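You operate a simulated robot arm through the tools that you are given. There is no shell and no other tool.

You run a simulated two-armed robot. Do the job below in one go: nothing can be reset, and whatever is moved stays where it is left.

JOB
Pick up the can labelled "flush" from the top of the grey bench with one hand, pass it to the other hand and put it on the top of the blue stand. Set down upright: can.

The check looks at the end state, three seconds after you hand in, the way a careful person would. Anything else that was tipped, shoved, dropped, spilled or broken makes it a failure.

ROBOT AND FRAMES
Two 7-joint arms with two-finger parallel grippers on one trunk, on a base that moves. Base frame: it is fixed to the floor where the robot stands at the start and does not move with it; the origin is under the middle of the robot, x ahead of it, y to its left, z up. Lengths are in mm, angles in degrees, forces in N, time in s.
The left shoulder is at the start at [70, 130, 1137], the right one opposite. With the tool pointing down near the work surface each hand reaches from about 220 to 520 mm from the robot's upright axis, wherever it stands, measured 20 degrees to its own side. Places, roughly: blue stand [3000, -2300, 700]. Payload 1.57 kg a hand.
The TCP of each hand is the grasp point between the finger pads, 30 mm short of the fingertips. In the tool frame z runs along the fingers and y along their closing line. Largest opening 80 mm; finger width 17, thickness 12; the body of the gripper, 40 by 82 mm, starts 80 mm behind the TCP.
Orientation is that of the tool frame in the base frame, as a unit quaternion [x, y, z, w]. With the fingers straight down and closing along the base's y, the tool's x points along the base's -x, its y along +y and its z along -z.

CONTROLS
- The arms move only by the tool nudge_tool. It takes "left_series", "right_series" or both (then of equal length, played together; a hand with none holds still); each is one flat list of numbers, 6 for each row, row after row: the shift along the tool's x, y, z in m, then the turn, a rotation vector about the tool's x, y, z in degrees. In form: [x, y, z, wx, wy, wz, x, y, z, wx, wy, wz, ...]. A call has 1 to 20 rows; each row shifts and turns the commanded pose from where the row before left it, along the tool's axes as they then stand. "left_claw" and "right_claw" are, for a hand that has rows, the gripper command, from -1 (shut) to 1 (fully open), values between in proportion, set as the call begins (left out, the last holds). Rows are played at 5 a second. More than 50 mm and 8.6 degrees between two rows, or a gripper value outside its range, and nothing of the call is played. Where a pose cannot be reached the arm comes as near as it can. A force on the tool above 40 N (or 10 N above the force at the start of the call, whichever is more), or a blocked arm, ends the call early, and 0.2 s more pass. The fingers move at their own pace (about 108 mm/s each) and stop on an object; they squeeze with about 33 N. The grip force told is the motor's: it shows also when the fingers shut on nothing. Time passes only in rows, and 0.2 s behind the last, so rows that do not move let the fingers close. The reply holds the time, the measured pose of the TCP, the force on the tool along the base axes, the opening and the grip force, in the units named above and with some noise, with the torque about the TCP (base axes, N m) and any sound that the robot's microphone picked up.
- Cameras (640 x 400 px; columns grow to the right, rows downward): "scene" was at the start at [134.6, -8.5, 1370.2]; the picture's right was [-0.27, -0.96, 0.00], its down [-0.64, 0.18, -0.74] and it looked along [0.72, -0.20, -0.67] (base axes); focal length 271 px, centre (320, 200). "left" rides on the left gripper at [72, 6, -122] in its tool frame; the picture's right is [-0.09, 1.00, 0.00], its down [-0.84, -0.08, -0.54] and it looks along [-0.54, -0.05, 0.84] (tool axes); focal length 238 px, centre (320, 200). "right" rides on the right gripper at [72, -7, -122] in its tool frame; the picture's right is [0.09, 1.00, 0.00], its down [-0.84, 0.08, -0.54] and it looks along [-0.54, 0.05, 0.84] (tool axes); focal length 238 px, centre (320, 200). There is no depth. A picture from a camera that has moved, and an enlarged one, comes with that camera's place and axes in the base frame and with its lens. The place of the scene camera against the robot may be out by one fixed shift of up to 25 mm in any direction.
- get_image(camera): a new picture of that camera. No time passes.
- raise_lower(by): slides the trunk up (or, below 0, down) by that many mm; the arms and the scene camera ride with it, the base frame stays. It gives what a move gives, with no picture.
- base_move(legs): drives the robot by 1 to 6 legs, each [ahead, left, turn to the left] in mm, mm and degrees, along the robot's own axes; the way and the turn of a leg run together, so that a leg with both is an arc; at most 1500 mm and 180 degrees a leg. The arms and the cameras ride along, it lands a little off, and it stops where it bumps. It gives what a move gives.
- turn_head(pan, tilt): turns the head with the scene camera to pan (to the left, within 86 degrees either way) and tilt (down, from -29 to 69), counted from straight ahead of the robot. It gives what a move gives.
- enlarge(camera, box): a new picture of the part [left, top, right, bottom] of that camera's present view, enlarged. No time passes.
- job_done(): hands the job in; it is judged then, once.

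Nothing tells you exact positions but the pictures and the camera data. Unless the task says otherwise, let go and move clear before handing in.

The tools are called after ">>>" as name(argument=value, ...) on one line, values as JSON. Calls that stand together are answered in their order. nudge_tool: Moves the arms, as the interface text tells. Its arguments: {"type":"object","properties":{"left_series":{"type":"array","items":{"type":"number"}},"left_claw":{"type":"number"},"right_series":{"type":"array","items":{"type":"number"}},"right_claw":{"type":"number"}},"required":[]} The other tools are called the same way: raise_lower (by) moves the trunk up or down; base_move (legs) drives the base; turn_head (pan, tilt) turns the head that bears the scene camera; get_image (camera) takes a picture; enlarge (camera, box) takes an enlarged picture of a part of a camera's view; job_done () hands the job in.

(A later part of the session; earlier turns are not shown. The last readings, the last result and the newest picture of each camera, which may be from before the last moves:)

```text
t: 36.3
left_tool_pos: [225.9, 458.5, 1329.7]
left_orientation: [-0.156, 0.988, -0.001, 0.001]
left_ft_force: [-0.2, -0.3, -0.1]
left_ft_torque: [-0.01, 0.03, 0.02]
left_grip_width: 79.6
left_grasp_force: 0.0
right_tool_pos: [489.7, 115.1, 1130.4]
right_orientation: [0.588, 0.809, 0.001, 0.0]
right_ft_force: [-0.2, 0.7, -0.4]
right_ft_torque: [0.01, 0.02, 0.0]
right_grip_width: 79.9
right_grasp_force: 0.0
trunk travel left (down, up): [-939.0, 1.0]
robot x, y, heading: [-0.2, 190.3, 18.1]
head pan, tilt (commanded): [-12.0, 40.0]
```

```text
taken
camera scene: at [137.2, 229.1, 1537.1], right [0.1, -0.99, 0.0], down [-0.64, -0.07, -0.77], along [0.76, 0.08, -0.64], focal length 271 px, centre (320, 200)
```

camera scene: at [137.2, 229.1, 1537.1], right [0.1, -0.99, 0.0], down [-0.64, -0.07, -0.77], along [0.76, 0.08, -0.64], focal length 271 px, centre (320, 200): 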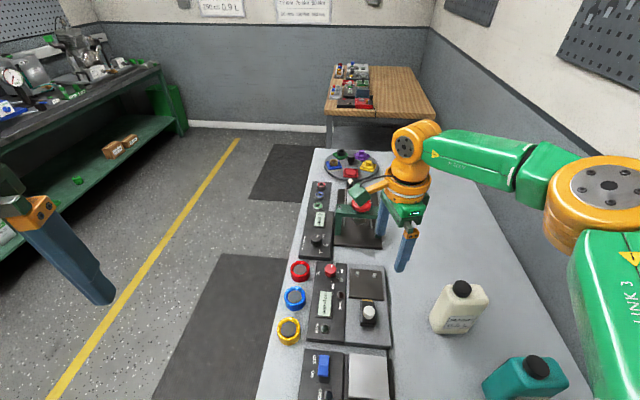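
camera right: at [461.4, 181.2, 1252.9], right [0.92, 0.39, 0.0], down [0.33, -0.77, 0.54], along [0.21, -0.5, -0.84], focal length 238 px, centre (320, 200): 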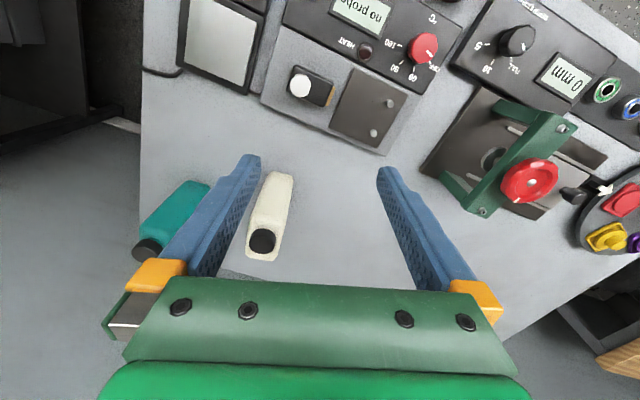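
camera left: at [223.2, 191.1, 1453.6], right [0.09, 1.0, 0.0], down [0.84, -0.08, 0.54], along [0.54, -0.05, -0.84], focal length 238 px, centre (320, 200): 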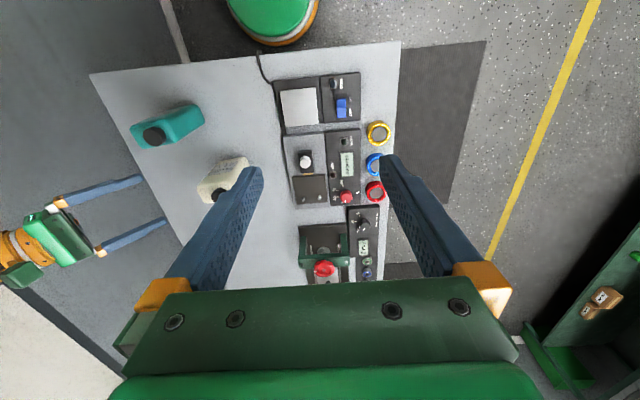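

The robot now stands at (0, 190) turned 18° left. I move the right hand back over the can's place and turn it the 14° needed to match the can's faces.

>>> nudge_tool(right_series=[-0.0188, -0.0069, 0, 0, 0, 0, -0.0188, -0.0069, 0, 0, 0, 0, -0.0188, -0.0069, 0, 0, 0, 0, -0.0188, -0.0069, 0, 0, 0, 0, -0.0188, -0.0069, 0, 0, 0, 0, -0.0188, -0.0069, 0, 0, 0, 0, -0.0188, -0.0069, 0, 0, 0, 0, -0.0188, -0.0069, 0, 0, 0, 0, -0.0188, -0.0069, 0, 0, 0, 0, -0.0188, -0.0069, 0, 0, 0, 0])

>>> nudge_tool(right_series=[0, 0, 0, 0, 0, 7, 0, 0, 0, 0, 0, 7])

>>> get_image(camera="right")

>>> get_image(camera="scene")

```text
t: 38.5
left_tool_pos: [226.0, 456.9, 1331.5]
left_orientation: [-0.156, 0.988, 0.0, 0.002]
left_ft_force: [0.4, 0.5, 0.9]
left_ft_torque: [0.01, -0.01, 0.01]
left_grip_width: 80.0
left_grasp_force: 0.0
right_tool_pos: [481.8, -85.4, 1130.3]
right_orientation: [0.588, 0.809, 0.003, 0.0]
right_ft_force: [-0.2, -0.4, 0.7]
right_ft_torque: [0.04, -0.01, 0.01]
right_grip_width: 79.9
right_grasp_force: 0.2
trunk travel left (down, up): [-939.0, 1.0]
robot x, y, heading: [-0.1, 188.7, 17.9]
head pan, tilt (commanded): [-12.0, 40.0]
```

```text
t: 39.1
left_tool_pos: [226.8, 457.0, 1330.4]
left_orientation: [-0.156, 0.988, -0.001, 0.0]
left_ft_force: [0.2, 0.1, 0.4]
left_ft_torque: [-0.01, 0.0, 0.01]
left_grip_width: 80.1
left_grasp_force: 0.0
right_tool_pos: [481.1, -85.3, 1129.8]
right_orientation: [0.684, 0.73, 0.002, -0.001]
right_ft_force: [-0.3, -0.7, -0.3]
right_ft_torque: [-0.01, 0.01, 0.02]
right_grip_width: 80.1
right_grasp_force: 0.0
trunk travel left (down, up): [-939.0, 1.0]
robot x, y, heading: [-0.4, 189.5, 17.9]
head pan, tilt (commanded): [-12.0, 40.0]
```

```text
taken
camera right: at [469.7, -15.1, 1252.5], right [0.99, 0.16, 0.0], down [0.13, -0.83, 0.54], along [0.09, -0.53, -0.84], focal length 238 px, centre (320, 200)
```

right: 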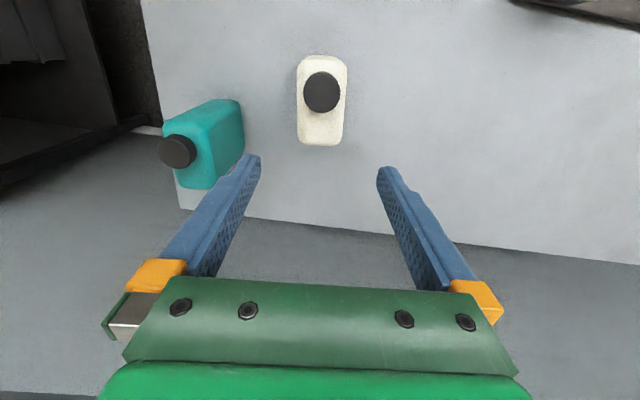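

```text
taken
camera scene: at [136.4, 228.1, 1537.1], right [0.1, -0.99, 0.0], down [-0.64, -0.07, -0.77], along [0.76, 0.08, -0.64], focal length 271 px, centre (320, 200)
```

scene: 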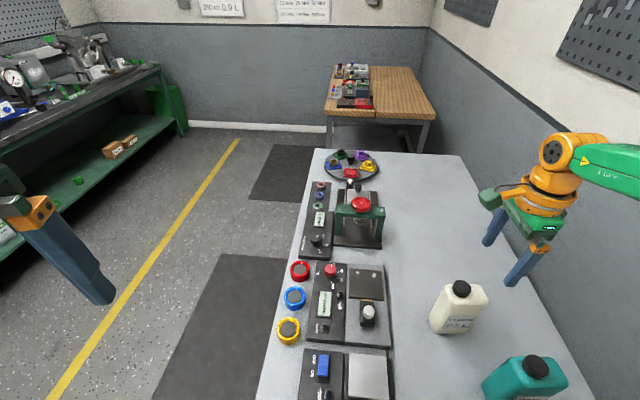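

Full reach now: the right hand is straight down above the can at (481, -85). I enlarge the right camera picture to fix the can's exact place and turn.

>>> enlarge(camera="right", box=[260, 40, 390, 160])

```text
3.33 times, centred on (325, 100) of right
camera zoom: at [469.7, -15.1, 1252.5], right [0.99, 0.16, 0.0], down [0.13, -0.83, 0.54], along [0.09, -0.53, -0.84], focal length 794 px, centre (303, 533)
```

zoom: 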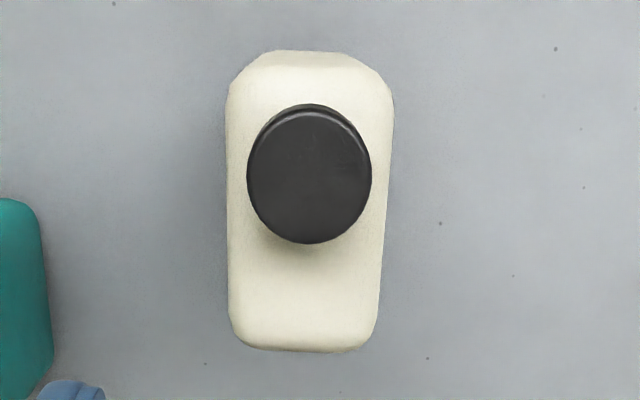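

Clear view from above: can centre about (479, -68.5), thickness about 50 mm, long axis turned about 7.4° from y. I fine-tune turn and position, then descend with the trunk to just above the can and check.

>>> nudge_tool(right_series=[0, 0, 0, 0, 0, -3.7, 0.0069, 0.0001, 0, 0, 0, 0])

>>> raise_lower(by=-70)

>>> get_image(camera="right")

>>> get_image(camera="scene")

```text
t: 39.7
left_tool_pos: [225.6, 456.8, 1330.8]
left_orientation: [-0.155, 0.988, 0.0, 0.001]
left_ft_force: [-0.6, -0.1, 0.1]
left_ft_torque: [0.01, 0.01, 0.02]
left_grip_width: 79.9
left_grasp_force: 0.1
right_tool_pos: [481.5, -78.0, 1130.7]
right_orientation: [0.659, 0.752, 0.001, 0.0]
right_ft_force: [0.7, -0.7, -0.3]
right_ft_torque: [-0.02, 0.01, 0.02]
right_grip_width: 80.1
right_grasp_force: 0.0
trunk travel left (down, up): [-939.0, 1.0]
robot x, y, heading: [-3.1, 186.4, 17.9]
head pan, tilt (commanded): [-12.0, 40.0]
```

```text
t: 40.8
left_tool_pos: [225.8, 456.3, 1260.8]
left_orientation: [-0.155, 0.988, -0.001, 0.001]
left_ft_force: [-0.5, -0.2, -0.6]
left_ft_torque: [0.01, 0.02, -0.03]
left_grip_width: 80.2
left_grasp_force: 0.0
right_tool_pos: [481.4, -79.5, 1059.5]
right_orientation: [0.659, 0.752, 0.002, 0.0]
right_ft_force: [0.0, -0.1, 0.2]
right_ft_torque: [-0.01, 0.02, 0.02]
right_grip_width: 80.1
right_grasp_force: 0.0
trunk travel left (down, up): [-869.0, 71.0]
robot x, y, heading: [0.3, 188.5, 17.8]
head pan, tilt (commanded): [-12.0, 40.0]
```

```text
taken
camera right: at [464.1, -8.9, 1182.6], right [0.97, 0.22, 0.0], down [0.19, -0.82, 0.54], along [0.12, -0.53, -0.84], focal length 238 px, centre (320, 200)
```

right: 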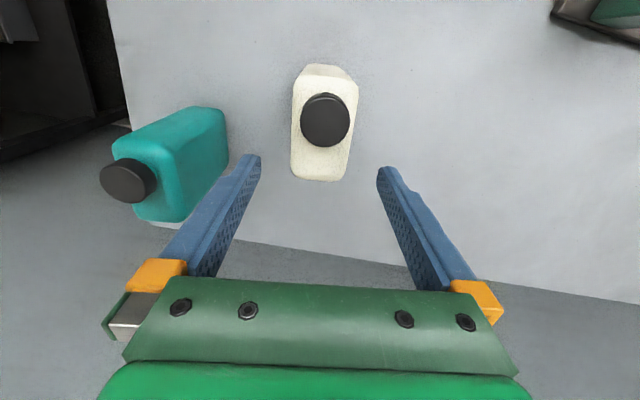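

```text
taken
camera scene: at [136.3, 228.1, 1467.1], right [0.1, -0.99, 0.0], down [-0.64, -0.07, -0.77], along [0.76, 0.08, -0.64], focal length 271 px, centre (320, 200)
```

scene: 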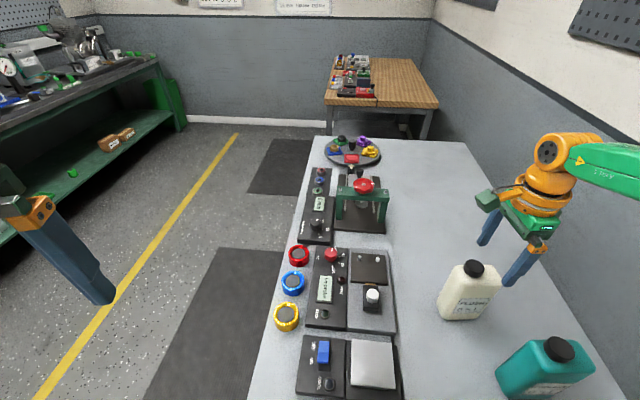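

Alignment is within about 1.5 mm and 1°. I correct slightly and go on down with the trunk, checking on the way.

>>> nudge_tool(right_series=[0, 0.0012, 0, 0, 0, -1], right_claw=1)

>>> raise_lower(by=-45)

>>> get_image(camera="right")

>>> enlarge(camera="scene", box=[400, 170, 620, 390])

```text
t: 41.2
left_tool_pos: [226.0, 456.2, 1260.6]
left_orientation: [-0.155, 0.988, 0.0, 0.001]
left_ft_force: [0.8, 0.0, -0.4]
left_ft_torque: [0.0, 0.05, 0.0]
left_grip_width: 79.7
left_grasp_force: 0.1
right_tool_pos: [481.4, -78.2, 1060.2]
right_orientation: [0.652, 0.758, 0.001, 0.0]
right_ft_force: [0.4, -0.3, 0.1]
right_ft_torque: [-0.04, -0.01, 0.0]
right_grip_width: 80.0
right_grasp_force: 0.0
trunk travel left (down, up): [-869.0, 71.0]
robot x, y, heading: [0.1, 188.5, 17.9]
head pan, tilt (commanded): [-12.0, 40.0]
```

```text
t: 42.0
left_tool_pos: [225.9, 456.6, 1216.2]
left_orientation: [-0.156, 0.988, -0.001, 0.0]
left_ft_force: [0.1, 0.2, -0.6]
left_ft_torque: [-0.03, -0.02, 0.01]
left_grip_width: 80.1
left_grasp_force: 0.1
right_tool_pos: [481.0, -79.1, 1015.6]
right_orientation: [0.652, 0.758, 0.001, -0.001]
right_ft_force: [-0.1, -0.5, -0.2]
right_ft_torque: [0.04, 0.02, -0.01]
right_grip_width: 80.1
right_grasp_force: 0.0
trunk travel left (down, up): [-824.0, 116.0]
robot x, y, heading: [1.1, 186.9, 17.8]
head pan, tilt (commanded): [-12.0, 40.0]
```

```text
taken
camera right: at [464.2, -9.2, 1137.5], right [0.97, 0.24, 0.0], down [0.2, -0.82, 0.54], along [0.13, -0.52, -0.84], focal length 238 px, centre (320, 200)
```

right: 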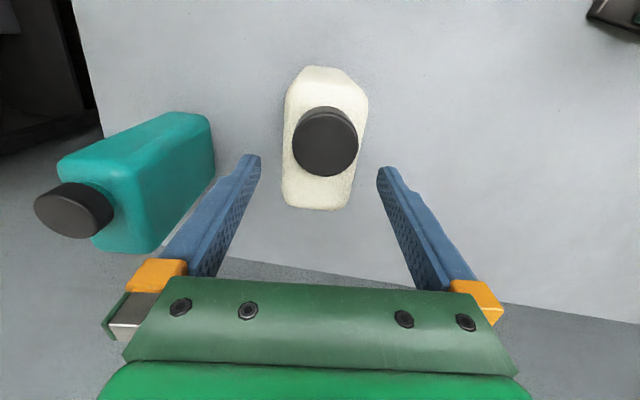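

```text
1.82 times, centred on (510, 280) of scene
camera zoom: at [136.2, 228.1, 1422.1], right [0.1, -0.99, 0.0], down [-0.64, -0.07, -0.77], along [0.76, 0.08, -0.64], focal length 493 px, centre (-26, 54)
```

zoom: 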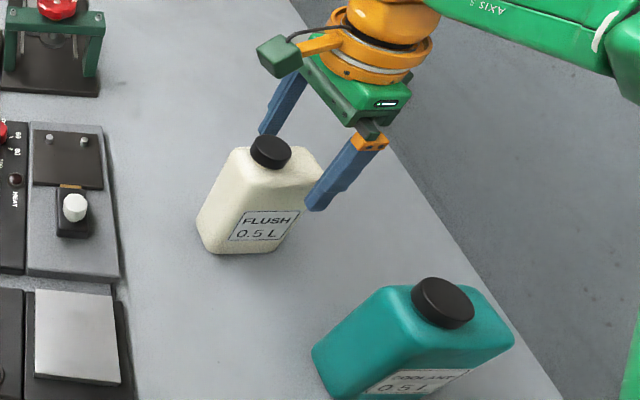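

The fingers straddle the body with room on both sides. I lower by the last 57 mm.

>>> raise_lower(by=-35)

>>> get_image(camera="right")

>>> enlarge(camera="scene", box=[400, 170, 620, 390])

```text
t: 42.8
left_tool_pos: [225.4, 456.0, 1180.9]
left_orientation: [-0.156, 0.988, -0.001, 0.001]
left_ft_force: [0.2, 0.8, -0.3]
left_ft_torque: [0.0, -0.01, 0.02]
left_grip_width: 80.1
left_grasp_force: 0.1
right_tool_pos: [482.4, -79.1, 980.3]
right_orientation: [0.653, 0.758, 0.003, 0.0]
right_ft_force: [0.6, 0.3, -0.3]
right_ft_torque: [0.01, 0.03, -0.01]
right_grip_width: 80.0
right_grasp_force: 0.0
trunk travel left (down, up): [-789.0, 151.0]
robot x, y, heading: [2.0, 188.6, 18.1]
head pan, tilt (commanded): [-12.0, 40.0]
```

```text
taken
camera right: at [464.2, -9.2, 1102.5], right [0.97, 0.24, 0.0], down [0.2, -0.82, 0.54], along [0.13, -0.52, -0.84], focal length 238 px, centre (320, 200)
```

right: 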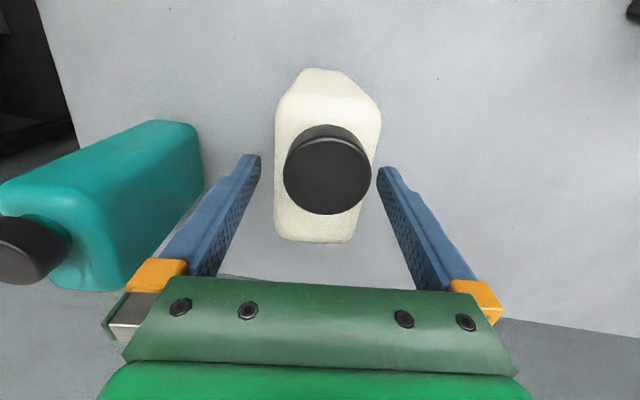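

```text
1.82 times, centred on (510, 280) of scene
camera zoom: at [136.2, 228.1, 1387.1], right [0.1, -0.99, 0.0], down [-0.64, -0.07, -0.77], along [0.76, 0.08, -0.64], focal length 493 px, centre (-26, 54)
```

zoom: 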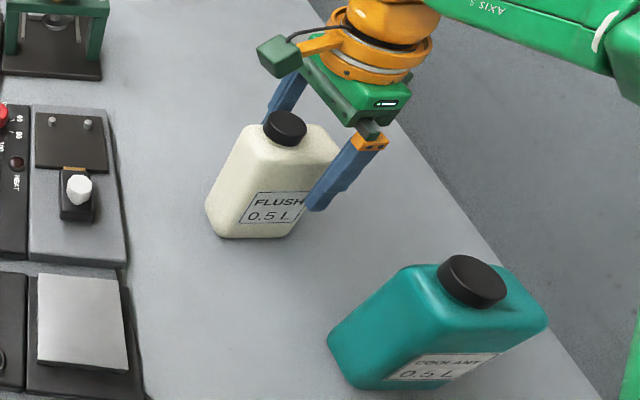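

Still centred between the fingers. I lower the last 22 mm and close the right gripper with rows that do not move.

>>> raise_lower(by=-22)

>>> nudge_tool(right_series=[0, 0, 0, 0, 0, 0, 0, 0, 0, 0, 0, 0, 0, 0, 0, 0, 0, 0, 0, 0, 0, 0, 0, 0], right_claw=-1)

>>> get_image(camera="right")

>>> enlarge(camera="scene", box=[400, 170, 620, 390])

```text
t: 43.5
left_tool_pos: [226.4, 457.9, 1159.2]
left_orientation: [-0.156, 0.988, -0.001, 0.001]
left_ft_force: [0.6, -0.6, -0.2]
left_ft_torque: [0.02, 0.0, 0.0]
left_grip_width: 80.0
left_grasp_force: 0.0
right_tool_pos: [482.3, -78.8, 957.9]
right_orientation: [0.652, 0.758, 0.002, -0.001]
right_ft_force: [0.7, 0.0, 0.2]
right_ft_torque: [0.02, 0.0, 0.0]
right_grip_width: 79.9
right_grasp_force: 0.2
trunk travel left (down, up): [-767.0, 173.0]
robot x, y, heading: [0.5, 189.4, 17.9]
head pan, tilt (commanded): [-12.0, 40.0]
```

```text
t: 44.5
left_tool_pos: [225.9, 457.0, 1159.3]
left_orientation: [-0.156, 0.988, -0.001, 0.001]
left_ft_force: [-0.7, 0.1, -0.4]
left_ft_torque: [0.03, -0.01, 0.01]
left_grip_width: 80.1
left_grasp_force: 0.1
right_tool_pos: [482.7, -78.5, 958.5]
right_orientation: [0.652, 0.758, 0.001, 0.0]
right_ft_force: [0.5, -0.5, 1.4]
right_ft_torque: [-0.1, 0.24, -0.09]
right_grip_width: 50.1
right_grasp_force: 32.7
trunk travel left (down, up): [-767.0, 173.0]
robot x, y, heading: [-1.4, 191.8, 18.0]
head pan, tilt (commanded): [-12.0, 40.0]
```

```text
taken
camera right: at [463.8, -9.3, 1080.7], right [0.97, 0.24, 0.0], down [0.2, -0.82, 0.54], along [0.13, -0.52, -0.84], focal length 238 px, centre (320, 200)
```

right: 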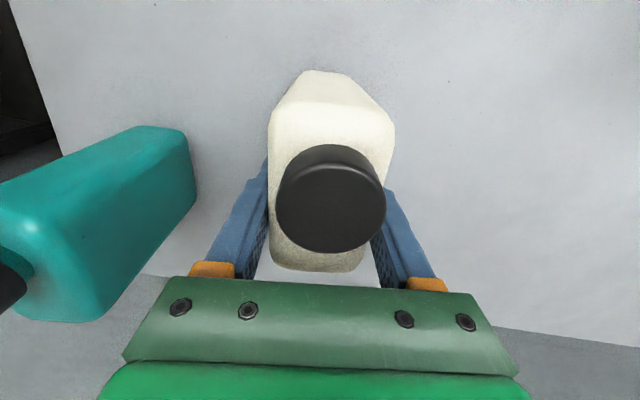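

```text
1.82 times, centred on (510, 280) of scene
camera zoom: at [135.7, 228.1, 1365.2], right [0.1, -0.99, 0.0], down [-0.64, -0.07, -0.77], along [0.76, 0.08, -0.64], focal length 493 px, centre (-26, 54)
```

zoom: 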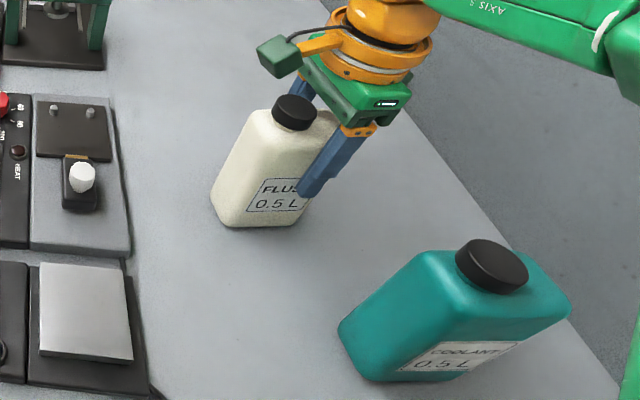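

Gripped: opening 50.1 mm, 32.7 N. I lift with the trunk and check that the can comes along straight.

>>> raise_lower(by=40)

>>> enlarge(camera="scene", box=[400, 170, 620, 390])

>>> raise_lower(by=130)

>>> get_image(camera="scene")

>>> get_image(camera="right")

```text
t: 45.4
left_tool_pos: [227.6, 456.0, 1199.1]
left_orientation: [-0.155, 0.988, 0.0, 0.001]
left_ft_force: [-0.4, -1.0, -0.6]
left_ft_torque: [0.02, 0.01, 0.06]
left_grip_width: 80.3
left_grasp_force: 0.0
right_tool_pos: [483.8, -79.5, 997.6]
right_orientation: [0.651, 0.759, 0.0, -0.001]
right_ft_force: [-0.6, 0.6, -5.5]
right_ft_torque: [-0.07, -0.01, 0.02]
right_grip_width: 50.2
right_grasp_force: 33.4
trunk travel left (down, up): [-807.0, 133.0]
robot x, y, heading: [0.7, 190.8, 18.1]
head pan, tilt (commanded): [-12.0, 40.0]
```

```text
1.82 times, centred on (510, 280) of scene
camera zoom: at [138.3, 227.3, 1405.0], right [0.1, -0.99, 0.0], down [-0.64, -0.07, -0.77], along [0.76, 0.08, -0.64], focal length 493 px, centre (-26, 54)
```

zoom: 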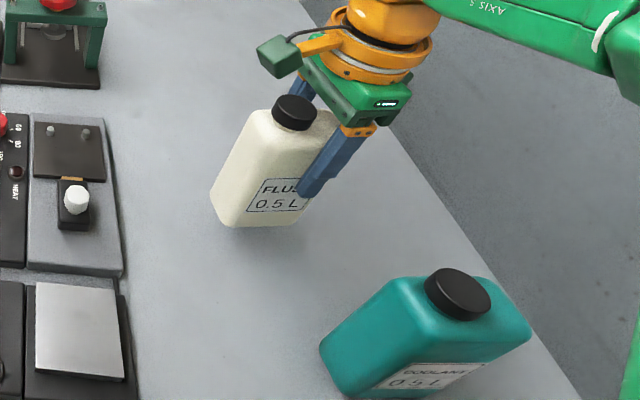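

```text
t: 46.9
left_tool_pos: [227.8, 455.9, 1328.2]
left_orientation: [-0.155, 0.988, 0.0, 0.001]
left_ft_force: [0.2, 0.9, -0.2]
left_ft_torque: [-0.01, -0.02, 0.01]
left_grip_width: 79.7
left_grasp_force: 0.0
right_tool_pos: [483.9, -79.0, 1126.3]
right_orientation: [0.652, 0.758, 0.001, -0.001]
right_ft_force: [-0.1, -0.4, -4.7]
right_ft_torque: [-0.06, -0.02, -0.05]
right_grip_width: 49.9
right_grasp_force: 33.0
trunk travel left (down, up): [-937.0, 3.0]
robot x, y, heading: [-0.3, 188.7, 17.9]
head pan, tilt (commanded): [-12.0, 40.0]
```

```text
taken
camera scene: at [138.4, 227.1, 1534.9], right [0.1, -0.99, 0.0], down [-0.64, -0.07, -0.77], along [0.76, 0.08, -0.64], focal length 271 px, centre (320, 200)
```

scene: 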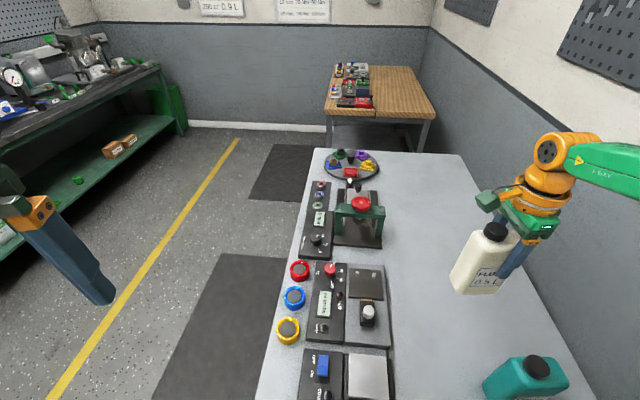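

```text
taken
camera right: at [466.0, -10.0, 1249.6], right [0.97, 0.24, 0.0], down [0.2, -0.82, 0.54], along [0.13, -0.52, -0.84], focal length 238 px, centre (320, 200)
```

right: 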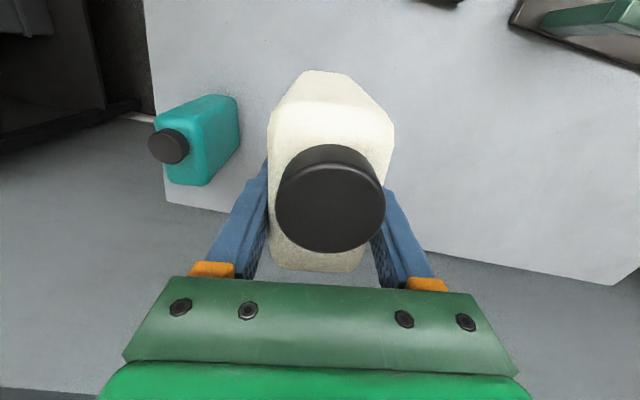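

The can is held upright and free (about 0.5 kg). Before driving back from the bench I look to both sides and behind for obstacles.

>>> turn_head(pan=-86, tilt=30)

>>> get_image(camera="scene")

>>> turn_head(pan=86, tilt=30)

>>> get_image(camera="scene")

```text
t: 48.4
left_tool_pos: [227.1, 456.1, 1329.1]
left_orientation: [-0.155, 0.988, -0.001, 0.001]
left_ft_force: [-0.3, 0.7, 0.6]
left_ft_torque: [0.03, -0.01, -0.01]
left_grip_width: 80.0
left_grasp_force: 0.1
right_tool_pos: [483.2, -79.7, 1126.8]
right_orientation: [0.652, 0.758, 0.001, -0.001]
right_ft_force: [-0.6, 0.2, -5.9]
right_ft_torque: [-0.07, -0.03, -0.01]
right_grip_width: 49.6
right_grasp_force: 33.1
trunk travel left (down, up): [-937.0, 3.0]
robot x, y, heading: [-1.5, 189.5, 17.9]
head pan, tilt (commanded): [-85.9, 30.0]
```

```text
taken
camera scene: at [87.7, 134.5, 1550.3], right [-0.93, -0.38, 0.0], down [-0.19, 0.46, -0.87], along [0.32, -0.8, -0.5], focal length 271 px, centre (320, 200)
```

scene: 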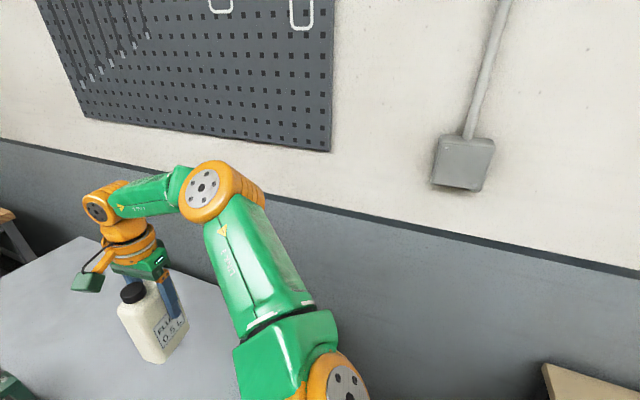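

```text
t: 51.0
left_tool_pos: [227.8, 456.3, 1328.7]
left_orientation: [-0.155, 0.988, 0.0, 0.001]
left_ft_force: [-0.1, -0.4, -0.4]
left_ft_torque: [-0.02, -0.01, 0.03]
left_grip_width: 80.1
left_grasp_force: 0.1
right_tool_pos: [484.1, -80.8, 1128.0]
right_orientation: [0.652, 0.758, 0.001, -0.002]
right_ft_force: [-0.2, 0.1, -5.3]
right_ft_torque: [-0.07, 0.02, 0.01]
right_grip_width: 49.8
right_grasp_force: 33.6
trunk travel left (down, up): [-937.0, 3.0]
robot x, y, heading: [-1.7, 189.8, 18.1]
head pan, tilt (commanded): [85.9, 30.0]
```

```text
taken
camera scene: at [32.1, 306.2, 1550.5], right [0.97, 0.24, 0.0], down [0.12, -0.48, -0.87], along [-0.21, 0.84, -0.5], focal length 271 px, centre (320, 200)
```

scene: 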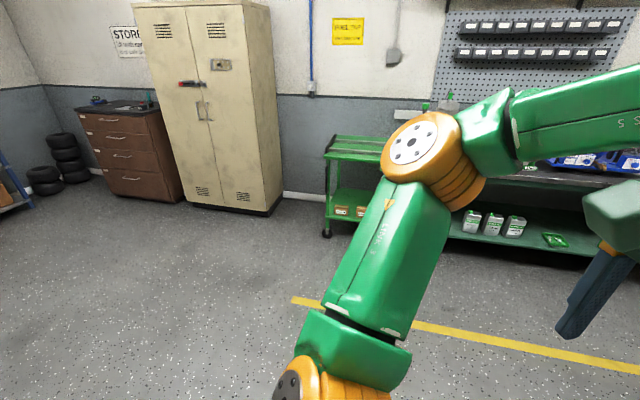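

Furniture stands behind on the right along the wall; behind on the left is open floor. I move left first so the can passes clear of the teal can, then straight back from the bench.

>>> base_move(legs=[[46, 143, 0], [-428, 139, 0]])

>>> turn_head(pan=0, tilt=25)

>>> get_image(camera="scene")

```text
t: 54.0
left_tool_pos: [-49.7, 676.4, 1330.5]
left_orientation: [-0.262, 0.965, 0.004, -0.001]
left_ft_force: [0.9, -1.3, 0.7]
left_ft_torque: [0.06, 0.01, 0.0]
left_grip_width: 80.0
left_grasp_force: 0.1
right_tool_pos: [314.0, 210.2, 1122.5]
right_orientation: [0.566, 0.824, 0.001, -0.005]
right_ft_force: [1.6, -0.9, -7.2]
right_ft_torque: [0.0, -0.03, -0.03]
right_grip_width: 49.9
right_grasp_force: 33.6
trunk travel left (down, up): [-937.0, 3.0]
robot x, y, heading: [-220.6, 374.1, 30.4]
head pan, tilt (commanded): [85.9, 30.0]
stopped in leg 2: the robot was blocked; the commanded pose is now the measured one
```

```text
t: 55.6
left_tool_pos: [-57.6, 684.6, 1328.6]
left_orientation: [-0.263, 0.965, 0.0, 0.0]
left_ft_force: [0.0, -0.1, 0.1]
left_ft_torque: [-0.04, 0.0, 0.0]
left_grip_width: 80.0
left_grasp_force: 0.1
right_tool_pos: [310.0, 218.4, 1127.2]
right_orientation: [0.565, 0.825, 0.001, 0.0]
right_ft_force: [-0.5, 0.1, -6.6]
right_ft_torque: [-0.08, 0.0, -0.03]
right_grip_width: 50.1
right_grasp_force: 33.3
trunk travel left (down, up): [-937.0, 3.0]
robot x, y, heading: [-218.2, 373.1, 30.5]
head pan, tilt (commanded): [0.0, 25.0]
```

```text
taken
camera scene: at [-92.6, 462.2, 1558.3], right [0.51, -0.86, 0.0], down [-0.37, -0.21, -0.91], along [0.78, 0.46, -0.42], focal length 271 px, centre (320, 200)
```

scene: 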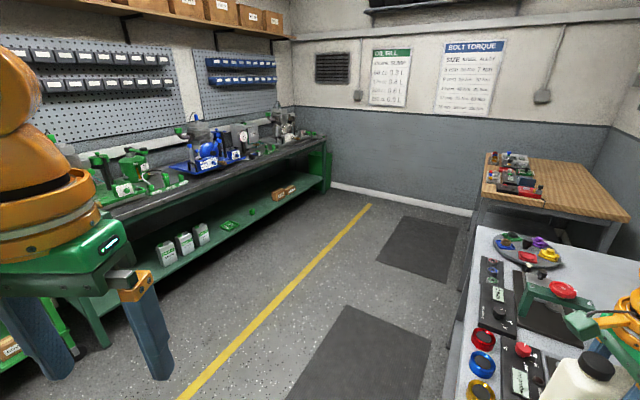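

The base was blocked and turned to 30°; the can is still held firmly. I look around to see what it touched before moving again.

>>> turn_head(pan=-86, tilt=45)

>>> get_image(camera="scene")

>>> turn_head(pan=86, tilt=50)

>>> get_image(camera="scene")

>>> get_image(camera="right")

>>> get_image(camera="left")

```text
t: 57.2
left_tool_pos: [-57.2, 685.1, 1328.6]
left_orientation: [-0.262, 0.965, 0.0, 0.001]
left_ft_force: [-0.9, -0.4, 0.0]
left_ft_torque: [-0.01, 0.0, -0.01]
left_grip_width: 79.9
left_grasp_force: 0.0
right_tool_pos: [309.8, 217.5, 1126.0]
right_orientation: [0.565, 0.825, 0.001, -0.001]
right_ft_force: [-0.4, -0.1, -6.0]
right_ft_torque: [-0.07, -0.06, -0.01]
right_grip_width: 49.8
right_grasp_force: 32.8
trunk travel left (down, up): [-937.0, 3.0]
robot x, y, heading: [-221.1, 375.8, 30.8]
head pan, tilt (commanded): [-85.9, 45.0]
```

```text
taken
camera scene: at [-125.8, 347.6, 1527.7], right [-0.82, -0.57, 0.0], down [-0.4, 0.58, -0.71], along [0.4, -0.58, -0.71], focal length 271 px, centre (320, 200)
```

scene: 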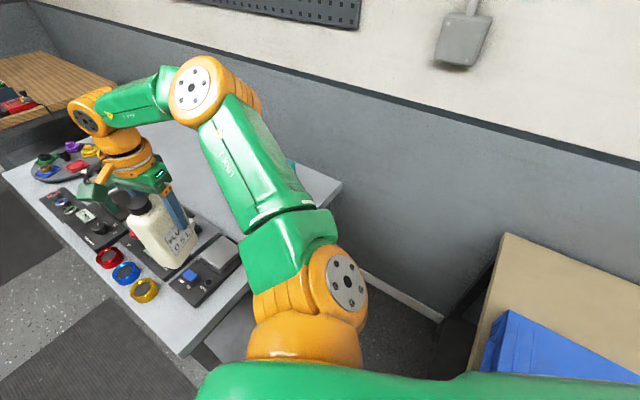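

```text
t: 59.8
left_tool_pos: [-56.2, 684.4, 1328.9]
left_orientation: [-0.263, 0.965, 0.001, 0.001]
left_ft_force: [0.4, -1.3, 0.1]
left_ft_torque: [-0.02, -0.02, -0.01]
left_grip_width: 79.9
left_grasp_force: 0.1
right_tool_pos: [310.1, 218.4, 1126.7]
right_orientation: [0.565, 0.825, 0.001, -0.002]
right_ft_force: [-1.1, 0.3, -6.1]
right_ft_torque: [-0.05, -0.03, 0.02]
right_grip_width: 49.8
right_grasp_force: 33.0
trunk travel left (down, up): [-937.0, 3.0]
robot x, y, heading: [-223.0, 378.5, 30.5]
head pan, tilt (commanded): [85.9, 50.0]
```

```text
taken
camera scene: at [-206.2, 483.5, 1521.0], right [0.9, 0.44, 0.0], down [0.34, -0.69, -0.64], along [-0.29, 0.58, -0.77], focal length 271 px, centre (320, 200)
```

scene: 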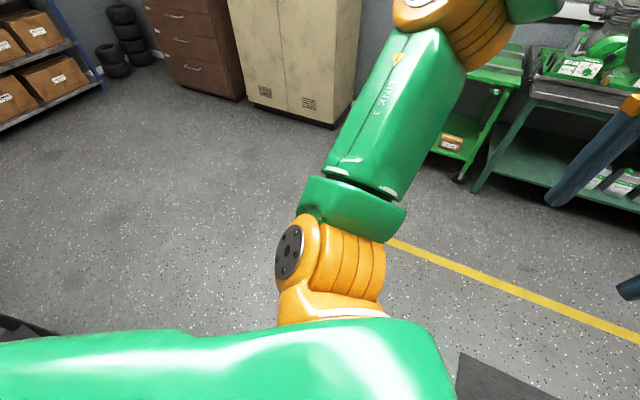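

```text
taken
camera right: at [276.7, 281.6, 1249.5], right [0.9, 0.44, 0.0], down [0.37, -0.75, 0.54], along [0.24, -0.48, -0.84], focal length 238 px, centre (320, 200)
```

right: 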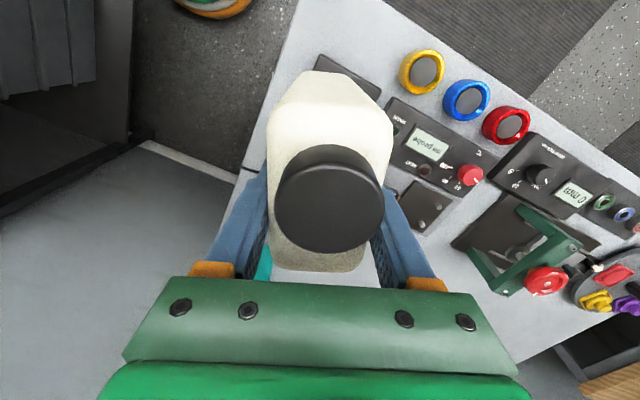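

```text
taken
camera left: at [-122.8, 652.9, 1451.3], right [-0.43, 0.9, 0.0], down [0.76, 0.36, 0.54], along [0.49, 0.23, -0.84], focal length 238 px, centre (320, 200)
```

left: 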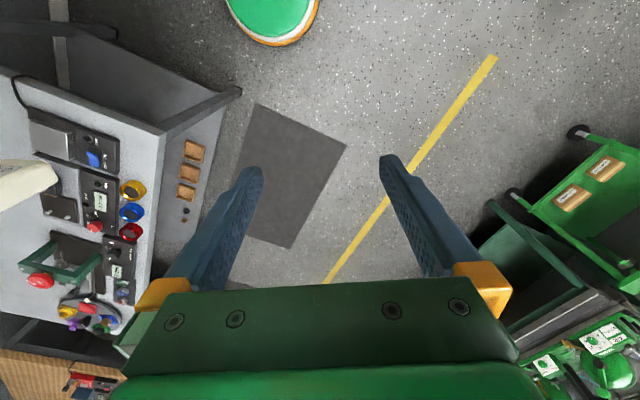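

Behind on the right stands a table with a beige top and something blue on it; the base's right rear touched its corner. I move away to the left, then look back at it to see that nothing was disturbed.

>>> base_move(legs=[[229, 388, 0]])

>>> turn_head(pan=-86, tilt=30)

>>> get_image(camera="scene")

```text
t: 62.5
left_tool_pos: [-57.9, 1133.0, 1329.4]
left_orientation: [-0.263, 0.965, 0.001, 0.0]
left_ft_force: [0.1, 0.4, -0.3]
left_ft_torque: [0.02, 0.03, -0.01]
left_grip_width: 80.0
left_grasp_force: 0.1
right_tool_pos: [307.9, 666.6, 1126.6]
right_orientation: [0.566, 0.825, 0.002, -0.002]
right_ft_force: [-0.9, -0.4, -4.9]
right_ft_torque: [-0.01, 0.0, 0.0]
right_grip_width: 50.1
right_grasp_force: 33.0
trunk travel left (down, up): [-937.0, 3.0]
robot x, y, heading: [-222.1, 823.9, 30.5]
head pan, tilt (commanded): [85.9, 50.0]
```

```text
t: 65.1
left_tool_pos: [-59.4, 1135.5, 1329.0]
left_orientation: [-0.262, 0.965, 0.0, 0.002]
left_ft_force: [0.4, -0.7, -0.2]
left_ft_torque: [0.02, -0.01, -0.05]
left_grip_width: 80.0
left_grasp_force: 0.1
right_tool_pos: [308.6, 668.8, 1127.2]
right_orientation: [0.566, 0.824, 0.002, -0.001]
right_ft_force: [-0.5, 0.0, -5.7]
right_ft_torque: [-0.1, -0.03, 0.02]
right_grip_width: 49.8
right_grasp_force: 33.0
trunk travel left (down, up): [-937.0, 3.0]
robot x, y, heading: [-224.9, 824.3, 30.2]
head pan, tilt (commanded): [-85.9, 30.0]
```

```text
taken
camera scene: at [-121.7, 791.3, 1550.3], right [-0.82, -0.57, 0.0], down [-0.29, 0.41, -0.87], along [0.49, -0.71, -0.5], focal length 271 px, centre (320, 200)
```

scene: 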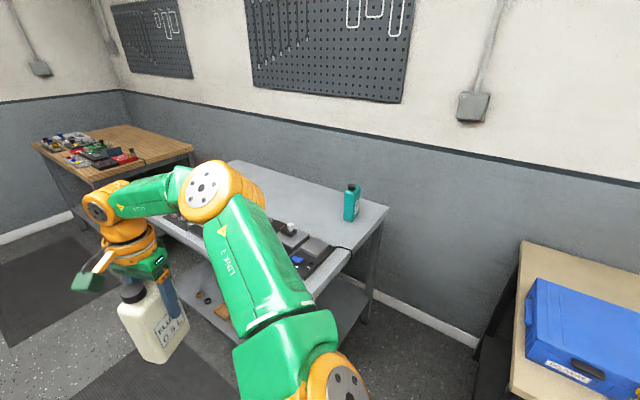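

The table behind carries a blue case that stands undisturbed as far as I can see. I move a bit further into the open aisle and turn right to look for the way to the blue stand.

>>> base_move(legs=[[127, 215, 0], [0, 0, -120]])

>>> turn_head(pan=0, tilt=15)

>>> get_image(camera="scene")

>>> turn_head(pan=-70, tilt=12)

>>> get_image(camera="scene")

```text
t: 71.9
left_tool_pos: [-38.6, 775.2, 1327.6]
left_orientation: [0.708, 0.706, -0.001, 0.001]
left_ft_force: [-0.6, 0.0, -0.3]
left_ft_torque: [0.03, 0.03, 0.0]
left_grip_width: 79.9
left_grasp_force: 0.0
right_tool_pos: [-628.0, 700.1, 1127.0]
right_orientation: [0.996, -0.085, 0.001, -0.001]
right_ft_force: [-0.5, 0.5, -6.5]
right_ft_torque: [0.05, 0.06, 0.0]
right_grip_width: 49.7
right_grasp_force: 33.5
trunk travel left (down, up): [-937.0, 3.0]
robot x, y, heading: [-221.6, 1074.2, -90.3]
head pan, tilt (commanded): [-85.9, 30.0]
```

```text
t: 73.5
left_tool_pos: [-39.3, 776.3, 1328.9]
left_orientation: [0.709, 0.706, 0.0, 0.0]
left_ft_force: [0.3, -0.6, 0.8]
left_ft_torque: [0.01, 0.01, 0.01]
left_grip_width: 80.1
left_grasp_force: 0.1
right_tool_pos: [-628.0, 699.6, 1125.8]
right_orientation: [0.996, -0.084, 0.001, -0.001]
right_ft_force: [-0.6, 0.2, -6.0]
right_ft_torque: [0.0, 0.07, 0.01]
right_grip_width: 50.0
right_grasp_force: 32.5
trunk travel left (down, up): [-937.0, 3.0]
robot x, y, heading: [-224.3, 1079.9, -90.4]
head pan, tilt (commanded): [0.0, 15.0]
```

```text
taken
camera scene: at [-220.1, 944.7, 1574.5], right [-1.0, 0.0, 0.0], down [0.0, 0.26, -0.97], along [0.0, -0.97, -0.26], focal length 271 px, centre (320, 200)
```

scene: 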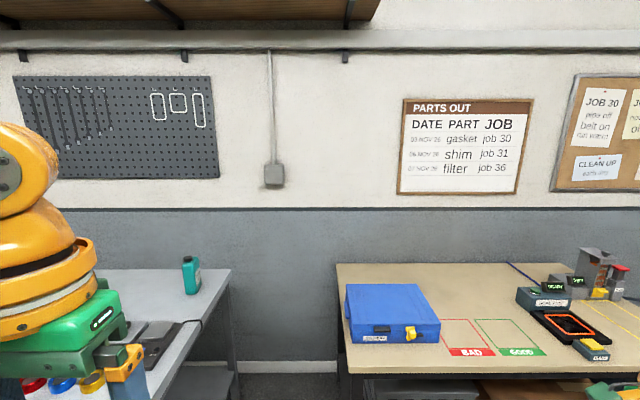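

```text
t: 74.9
left_tool_pos: [-40.2, 776.3, 1328.3]
left_orientation: [0.708, 0.706, 0.0, 0.001]
left_ft_force: [1.2, -0.4, -0.5]
left_ft_torque: [0.04, 0.0, 0.02]
left_grip_width: 79.9
left_grasp_force: 0.0
right_tool_pos: [-628.1, 699.7, 1126.5]
right_orientation: [0.996, -0.084, 0.002, 0.0]
right_ft_force: [1.2, -0.1, -5.9]
right_ft_torque: [0.02, 0.07, -0.01]
right_grip_width: 50.1
right_grasp_force: 33.2
trunk travel left (down, up): [-937.0, 3.0]
robot x, y, heading: [-223.0, 1077.5, -90.1]
head pan, tilt (commanded): [-70.0, 12.0]
```

```text
taken
camera scene: at [-307.4, 1006.3, 1579.4], right [-0.34, 0.94, 0.0], down [0.2, 0.07, -0.98], along [-0.92, -0.33, -0.21], focal length 271 px, centre (320, 200)
```

scene: 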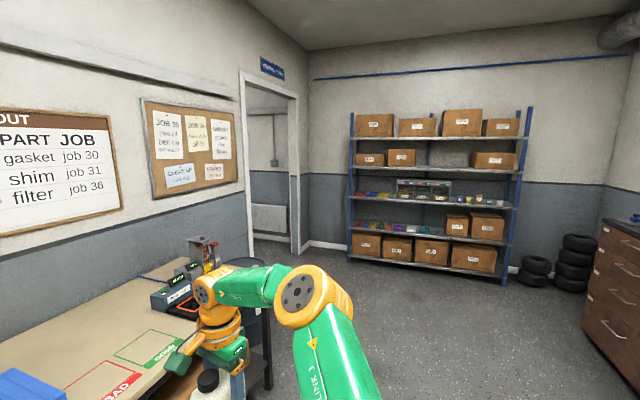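

There is a doorway in the wall further back on the right, which must lead to the stand. Here in the open aisle I first do the hand-over: I bring the can in front of the robot with the right hand and swing the left hand wider.

>>> nudge_tool(right_series=[0, 0, 0, 0, 0, -6.57, 0, 0, 0, 0, 0, -6.57, 0, 0, 0, 0, 0, -6.57, 0, 0, 0, 0, 0, -6.57, 0, 0, 0, 0, 0, -6.57, 0, 0, 0, 0, 0, -6.57], left_series=[0, 0.02, 0, 0, 0, 0, 0, 0.02, 0, 0, 0, 0, 0, 0.02, 0, 0, 0, 0, 0, 0.02, 0, 0, 0, 0, 0, 0.02, 0, 0, 0, 0, 0, 0.02, 0, 0, 0, 0])

>>> nudge_tool(right_series=[0.02394, 0.01603, 0.0022, 0, 0, 0, 0.02394, 0.01603, 0.0022, 0, 0, 0, 0.02394, 0.01603, 0.0022, 0, 0, 0, 0.02394, 0.01603, 0.0022, 0, 0, 0, 0.02394, 0.01603, 0.0022, 0, 0, 0, 0.02394, 0.01603, 0.0022, 0, 0, 0, 0.02394, 0.01603, 0.0022, 0, 0, 0, 0.02394, 0.01603, 0.0022, 0, 0, 0, 0.02394, 0.01603, 0.0022, 0, 0, 0, 0.02394, 0.01603, 0.0022, 0, 0, 0, 0.02394, 0.01603, 0.0022, 0, 0, 0, 0.02394, 0.01603, 0.0022, 0, 0, 0])

>>> turn_head(pan=0, tilt=45)

>>> get_image(camera="scene")

```text
t: 76.3
left_tool_pos: [81.5, 776.9, 1328.9]
left_orientation: [0.709, 0.706, -0.001, 0.0]
left_ft_force: [0.6, -0.4, 0.8]
left_ft_torque: [-0.03, -0.01, -0.03]
left_grip_width: 79.9
left_grasp_force: 0.1
right_tool_pos: [-627.9, 698.9, 1127.1]
right_orientation: [0.966, 0.259, 0.001, 0.001]
right_ft_force: [0.5, -0.4, -5.9]
right_ft_torque: [-0.04, 0.07, -0.03]
right_grip_width: 49.9
right_grasp_force: 33.4
trunk travel left (down, up): [-937.0, 3.0]
robot x, y, heading: [-220.6, 1073.6, -90.0]
head pan, tilt (commanded): [-70.0, 12.0]
```

```text
t: 78.9
left_tool_pos: [82.1, 775.5, 1328.2]
left_orientation: [0.709, 0.705, -0.001, -0.001]
left_ft_force: [-0.2, -0.3, 0.2]
left_ft_torque: [-0.02, -0.01, -0.01]
left_grip_width: 80.1
left_grasp_force: 0.0
right_tool_pos: [-338.6, 717.9, 1116.9]
right_orientation: [0.966, 0.257, 0.001, 0.001]
right_ft_force: [-0.1, -0.2, -5.6]
right_ft_torque: [-0.03, 0.03, -0.01]
right_grip_width: 49.8
right_grasp_force: 33.2
right hand out of reach, approached as far as the arm can: row 10, 11, 12
trunk travel left (down, up): [-937.0, 3.0]
robot x, y, heading: [-225.3, 1079.1, -90.2]
head pan, tilt (commanded): [-70.0, 12.0]
```

```text
t: 80.3
left_tool_pos: [81.9, 776.5, 1328.2]
left_orientation: [0.709, 0.705, -0.001, 0.0]
left_ft_force: [-1.2, -0.5, -0.4]
left_ft_torque: [0.01, 0.0, -0.01]
left_grip_width: 80.0
left_grasp_force: 0.1
right_tool_pos: [-339.4, 716.8, 1117.8]
right_orientation: [0.966, 0.258, 0.001, 0.001]
right_ft_force: [1.1, 0.0, -6.6]
right_ft_torque: [-0.06, 0.06, 0.03]
right_grip_width: 49.9
right_grasp_force: 33.2
trunk travel left (down, up): [-937.0, 3.0]
robot x, y, heading: [-222.9, 1074.7, -90.1]
head pan, tilt (commanded): [0.0, 45.0]
```

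```text
taken
camera scene: at [-218.7, 956.9, 1527.8], right [-1.0, 0.0, 0.0], down [0.0, 0.71, -0.71], along [0.0, -0.71, -0.71], focal length 271 px, centre (320, 200)
```

scene: 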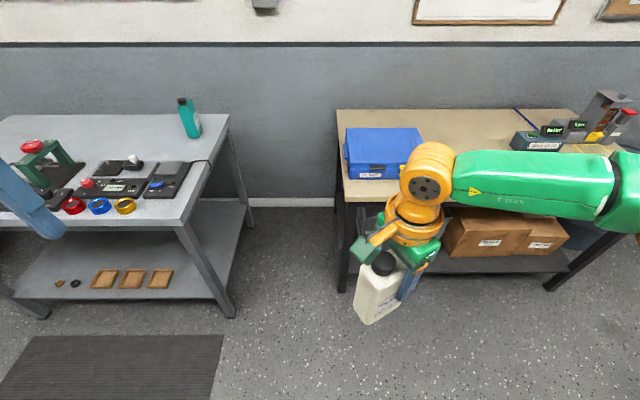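

The view shows the grey bench, teal can and beige table all in order. For the hand-over I turn the can's narrow side to the left and lean the right hand about 25°, so the left hand can come in from the upper left below the right fingers.

>>> nudge_tool(right_series=[0.006, -0.0104, 0, 0, 0, 0, 0.006, -0.0104, 0, 0, 0, 0, 0, 0, 0, 0, 0, 7.5, 0, 0, 0, 0, 0, 7.5, 0, 0, 0, 0, 0, 7.5, 0, 0, 0, 0, 0, 7.5, 0, 0, 0, 0, 6.25, 0, 0, 0, 0, 0, 6.25, 0, 0, 0, 0, 0, 6.25, 0, 0, 0, 0, 0, 6.25, 0])

>>> nudge_tool(right_series=[0.02115, -0.0008, -0.00355, 0, 0, 0, 0.02115, -0.0008, -0.00355, 0, 0, 0, 0.02115, -0.0008, -0.00355, 0, 0, 0, 0.02115, -0.0008, -0.00355, 0, 0, 0, 0.02115, -0.0008, -0.00355, 0, 0, 0, 0.02115, -0.0008, -0.00355, 0, 0, 0])

>>> get_image(camera="scene")

```text
t: 82.5
left_tool_pos: [81.7, 775.9, 1329.3]
left_orientation: [0.709, 0.706, -0.001, 0.002]
left_ft_force: [0.7, 0.6, -0.6]
left_ft_torque: [0.03, 0.01, 0.01]
left_grip_width: 79.9
left_grasp_force: 0.0
right_tool_pos: [-338.7, 741.2, 1117.1]
right_orientation: [0.976, 0.0, 0.218, 0.001]
right_ft_force: [0.6, 0.2, -5.7]
right_ft_torque: [-0.01, 0.16, 0.01]
right_grip_width: 50.0
right_grasp_force: 33.2
trunk travel left (down, up): [-937.0, 3.0]
robot x, y, heading: [-222.3, 1076.7, -90.3]
head pan, tilt (commanded): [0.0, 45.0]
```

```text
t: 84.0
left_tool_pos: [83.1, 775.4, 1328.7]
left_orientation: [0.709, 0.706, -0.001, 0.0]
left_ft_force: [-1.8, -0.5, -0.4]
left_ft_torque: [0.02, 0.02, 0.02]
left_grip_width: 80.1
left_grasp_force: 0.0
right_tool_pos: [-233.8, 744.1, 1190.6]
right_orientation: [0.976, -0.002, 0.217, 0.001]
right_ft_force: [-0.4, -0.1, -4.9]
right_ft_torque: [0.0, 0.15, 0.03]
right_grip_width: 49.6
right_grasp_force: 33.0
trunk travel left (down, up): [-937.0, 3.0]
robot x, y, heading: [-220.1, 1076.2, -90.4]
head pan, tilt (commanded): [0.0, 45.0]
```

```text
taken
camera scene: at [-217.6, 956.2, 1527.7], right [-1.0, 0.0, 0.0], down [0.0, 0.71, -0.71], along [0.0, -0.71, -0.71], focal length 271 px, centre (320, 200)
```

scene: 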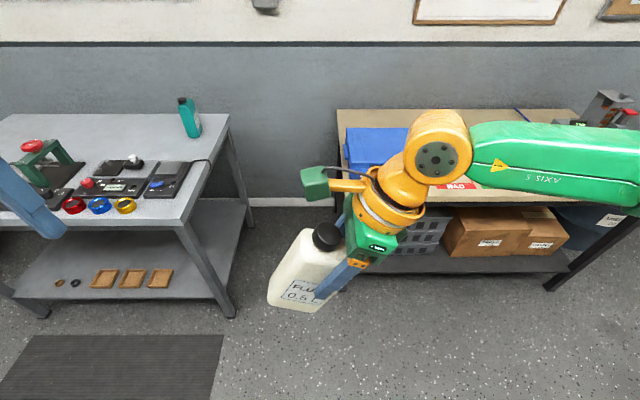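

Right hand with the leaned can is at (-234, 744, 1191), long axis along the robot's left. Now I turn the left hand so it comes from the upper left with its camera upward, still well clear.

>>> nudge_tool(left_series=[0, 0, 0.0083, 0, 0, -7.5, 0, 0, 0.0083, 0, 0, -7.5, 0, 0, 0.0083, 0, 0, -7.5, 0, 0, 0.0083, 0, 0, -7.5, 0, 0, 0.0083, 0, 0, -7.5, 0, 0, 0.0083, 0, 0, -7.5, 0, 0, 0.0083, 0, 0, -7.5, 0, 0, 0.0083, 0, 0, -7.5, 0, 0, 0.0083, 0, 0, -7.5, 0, 0, 0.0083, 0, 0, -7.5, 0, 0, 0.0083, 0, 0, -7.5, 0, 0, 0.0083, 0, 0, -7.5], left_claw=1)

>>> get_image(camera="scene")

```text
t: 86.5
left_tool_pos: [82.4, 776.3, 1228.3]
left_orientation: [0.0, 1.0, 0.0, -0.001]
left_ft_force: [-0.8, -0.1, 0.4]
left_ft_torque: [0.02, 0.0, 0.0]
left_grip_width: 80.1
left_grasp_force: 0.0
right_tool_pos: [-234.9, 744.7, 1190.3]
right_orientation: [0.976, -0.002, 0.217, 0.002]
right_ft_force: [-0.2, -0.9, -4.6]
right_ft_torque: [0.01, 0.12, -0.01]
right_grip_width: 50.1
right_grasp_force: 33.1
trunk travel left (down, up): [-937.0, 3.0]
robot x, y, heading: [-224.1, 1072.5, -90.3]
head pan, tilt (commanded): [0.0, 45.0]
```

```text
taken
camera scene: at [-217.9, 956.8, 1527.7], right [-1.0, 0.0, 0.0], down [0.0, 0.71, -0.71], along [0.0, -0.71, -0.71], focal length 271 px, centre (320, 200)
```

scene: 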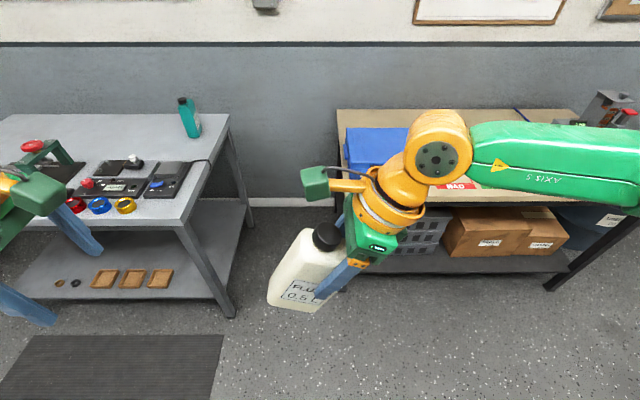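

The left hand turned freely. I bring it nearer and tilt it by 50°.

>>> nudge_tool(left_series=[0.02, -0.0078, 0, 0, 0, 0, 0.02, -0.0078, 0, 0, 0, 0, 0.02, -0.0078, 0, 0, 0, 0, 0.02, -0.0078, 0, 0, 0, 0, 0, 0, 0, 0, 7.14, 0, 0, 0, 0, 0, 7.14, 0, 0, 0, 0, 0, 7.14, 0, 0, 0, 0, 0, 7.14, 0, 0, 0, 0, 0, 7.14, 0, 0, 0, 0, 0, 7.14, 0, 0, 0, 0, 0, 7.14, 0])

>>> get_image(camera="scene")

>>> get_image(camera="left")

```text
t: 89.0
left_tool_pos: [2.9, 745.4, 1228.9]
left_orientation: [0.001, 0.906, -0.001, -0.424]
left_ft_force: [0.1, 0.3, -0.1]
left_ft_torque: [0.01, 0.0, -0.02]
left_grip_width: 79.9
left_grasp_force: 0.1
right_tool_pos: [-233.3, 745.3, 1191.1]
right_orientation: [0.976, -0.001, 0.217, 0.001]
right_ft_force: [0.7, 0.4, -5.5]
right_ft_torque: [0.01, 0.11, 0.02]
right_grip_width: 49.9
right_grasp_force: 33.0
trunk travel left (down, up): [-937.0, 3.0]
robot x, y, heading: [-219.8, 1074.7, -90.4]
head pan, tilt (commanded): [0.0, 45.0]
```

```text
taken
camera scene: at [-217.6, 957.0, 1527.8], right [-1.0, 0.0, 0.0], down [0.0, 0.71, -0.71], along [0.0, -0.71, -0.71], focal length 271 px, centre (320, 200)
```

scene: 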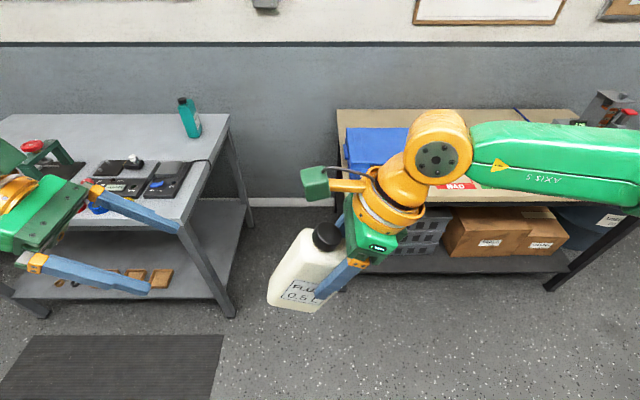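

```text
taken
camera left: at [50.1, 751.1, 1363.1], right [0.06, 1.0, -0.07], down [0.95, -0.08, -0.3], along [-0.3, -0.05, -0.95], focal length 238 px, centre (320, 200)
```

left: 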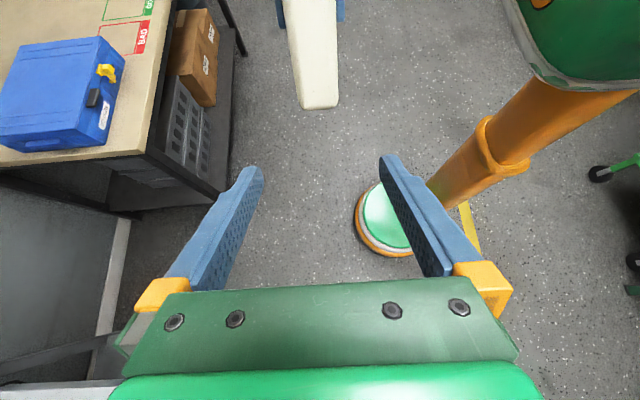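

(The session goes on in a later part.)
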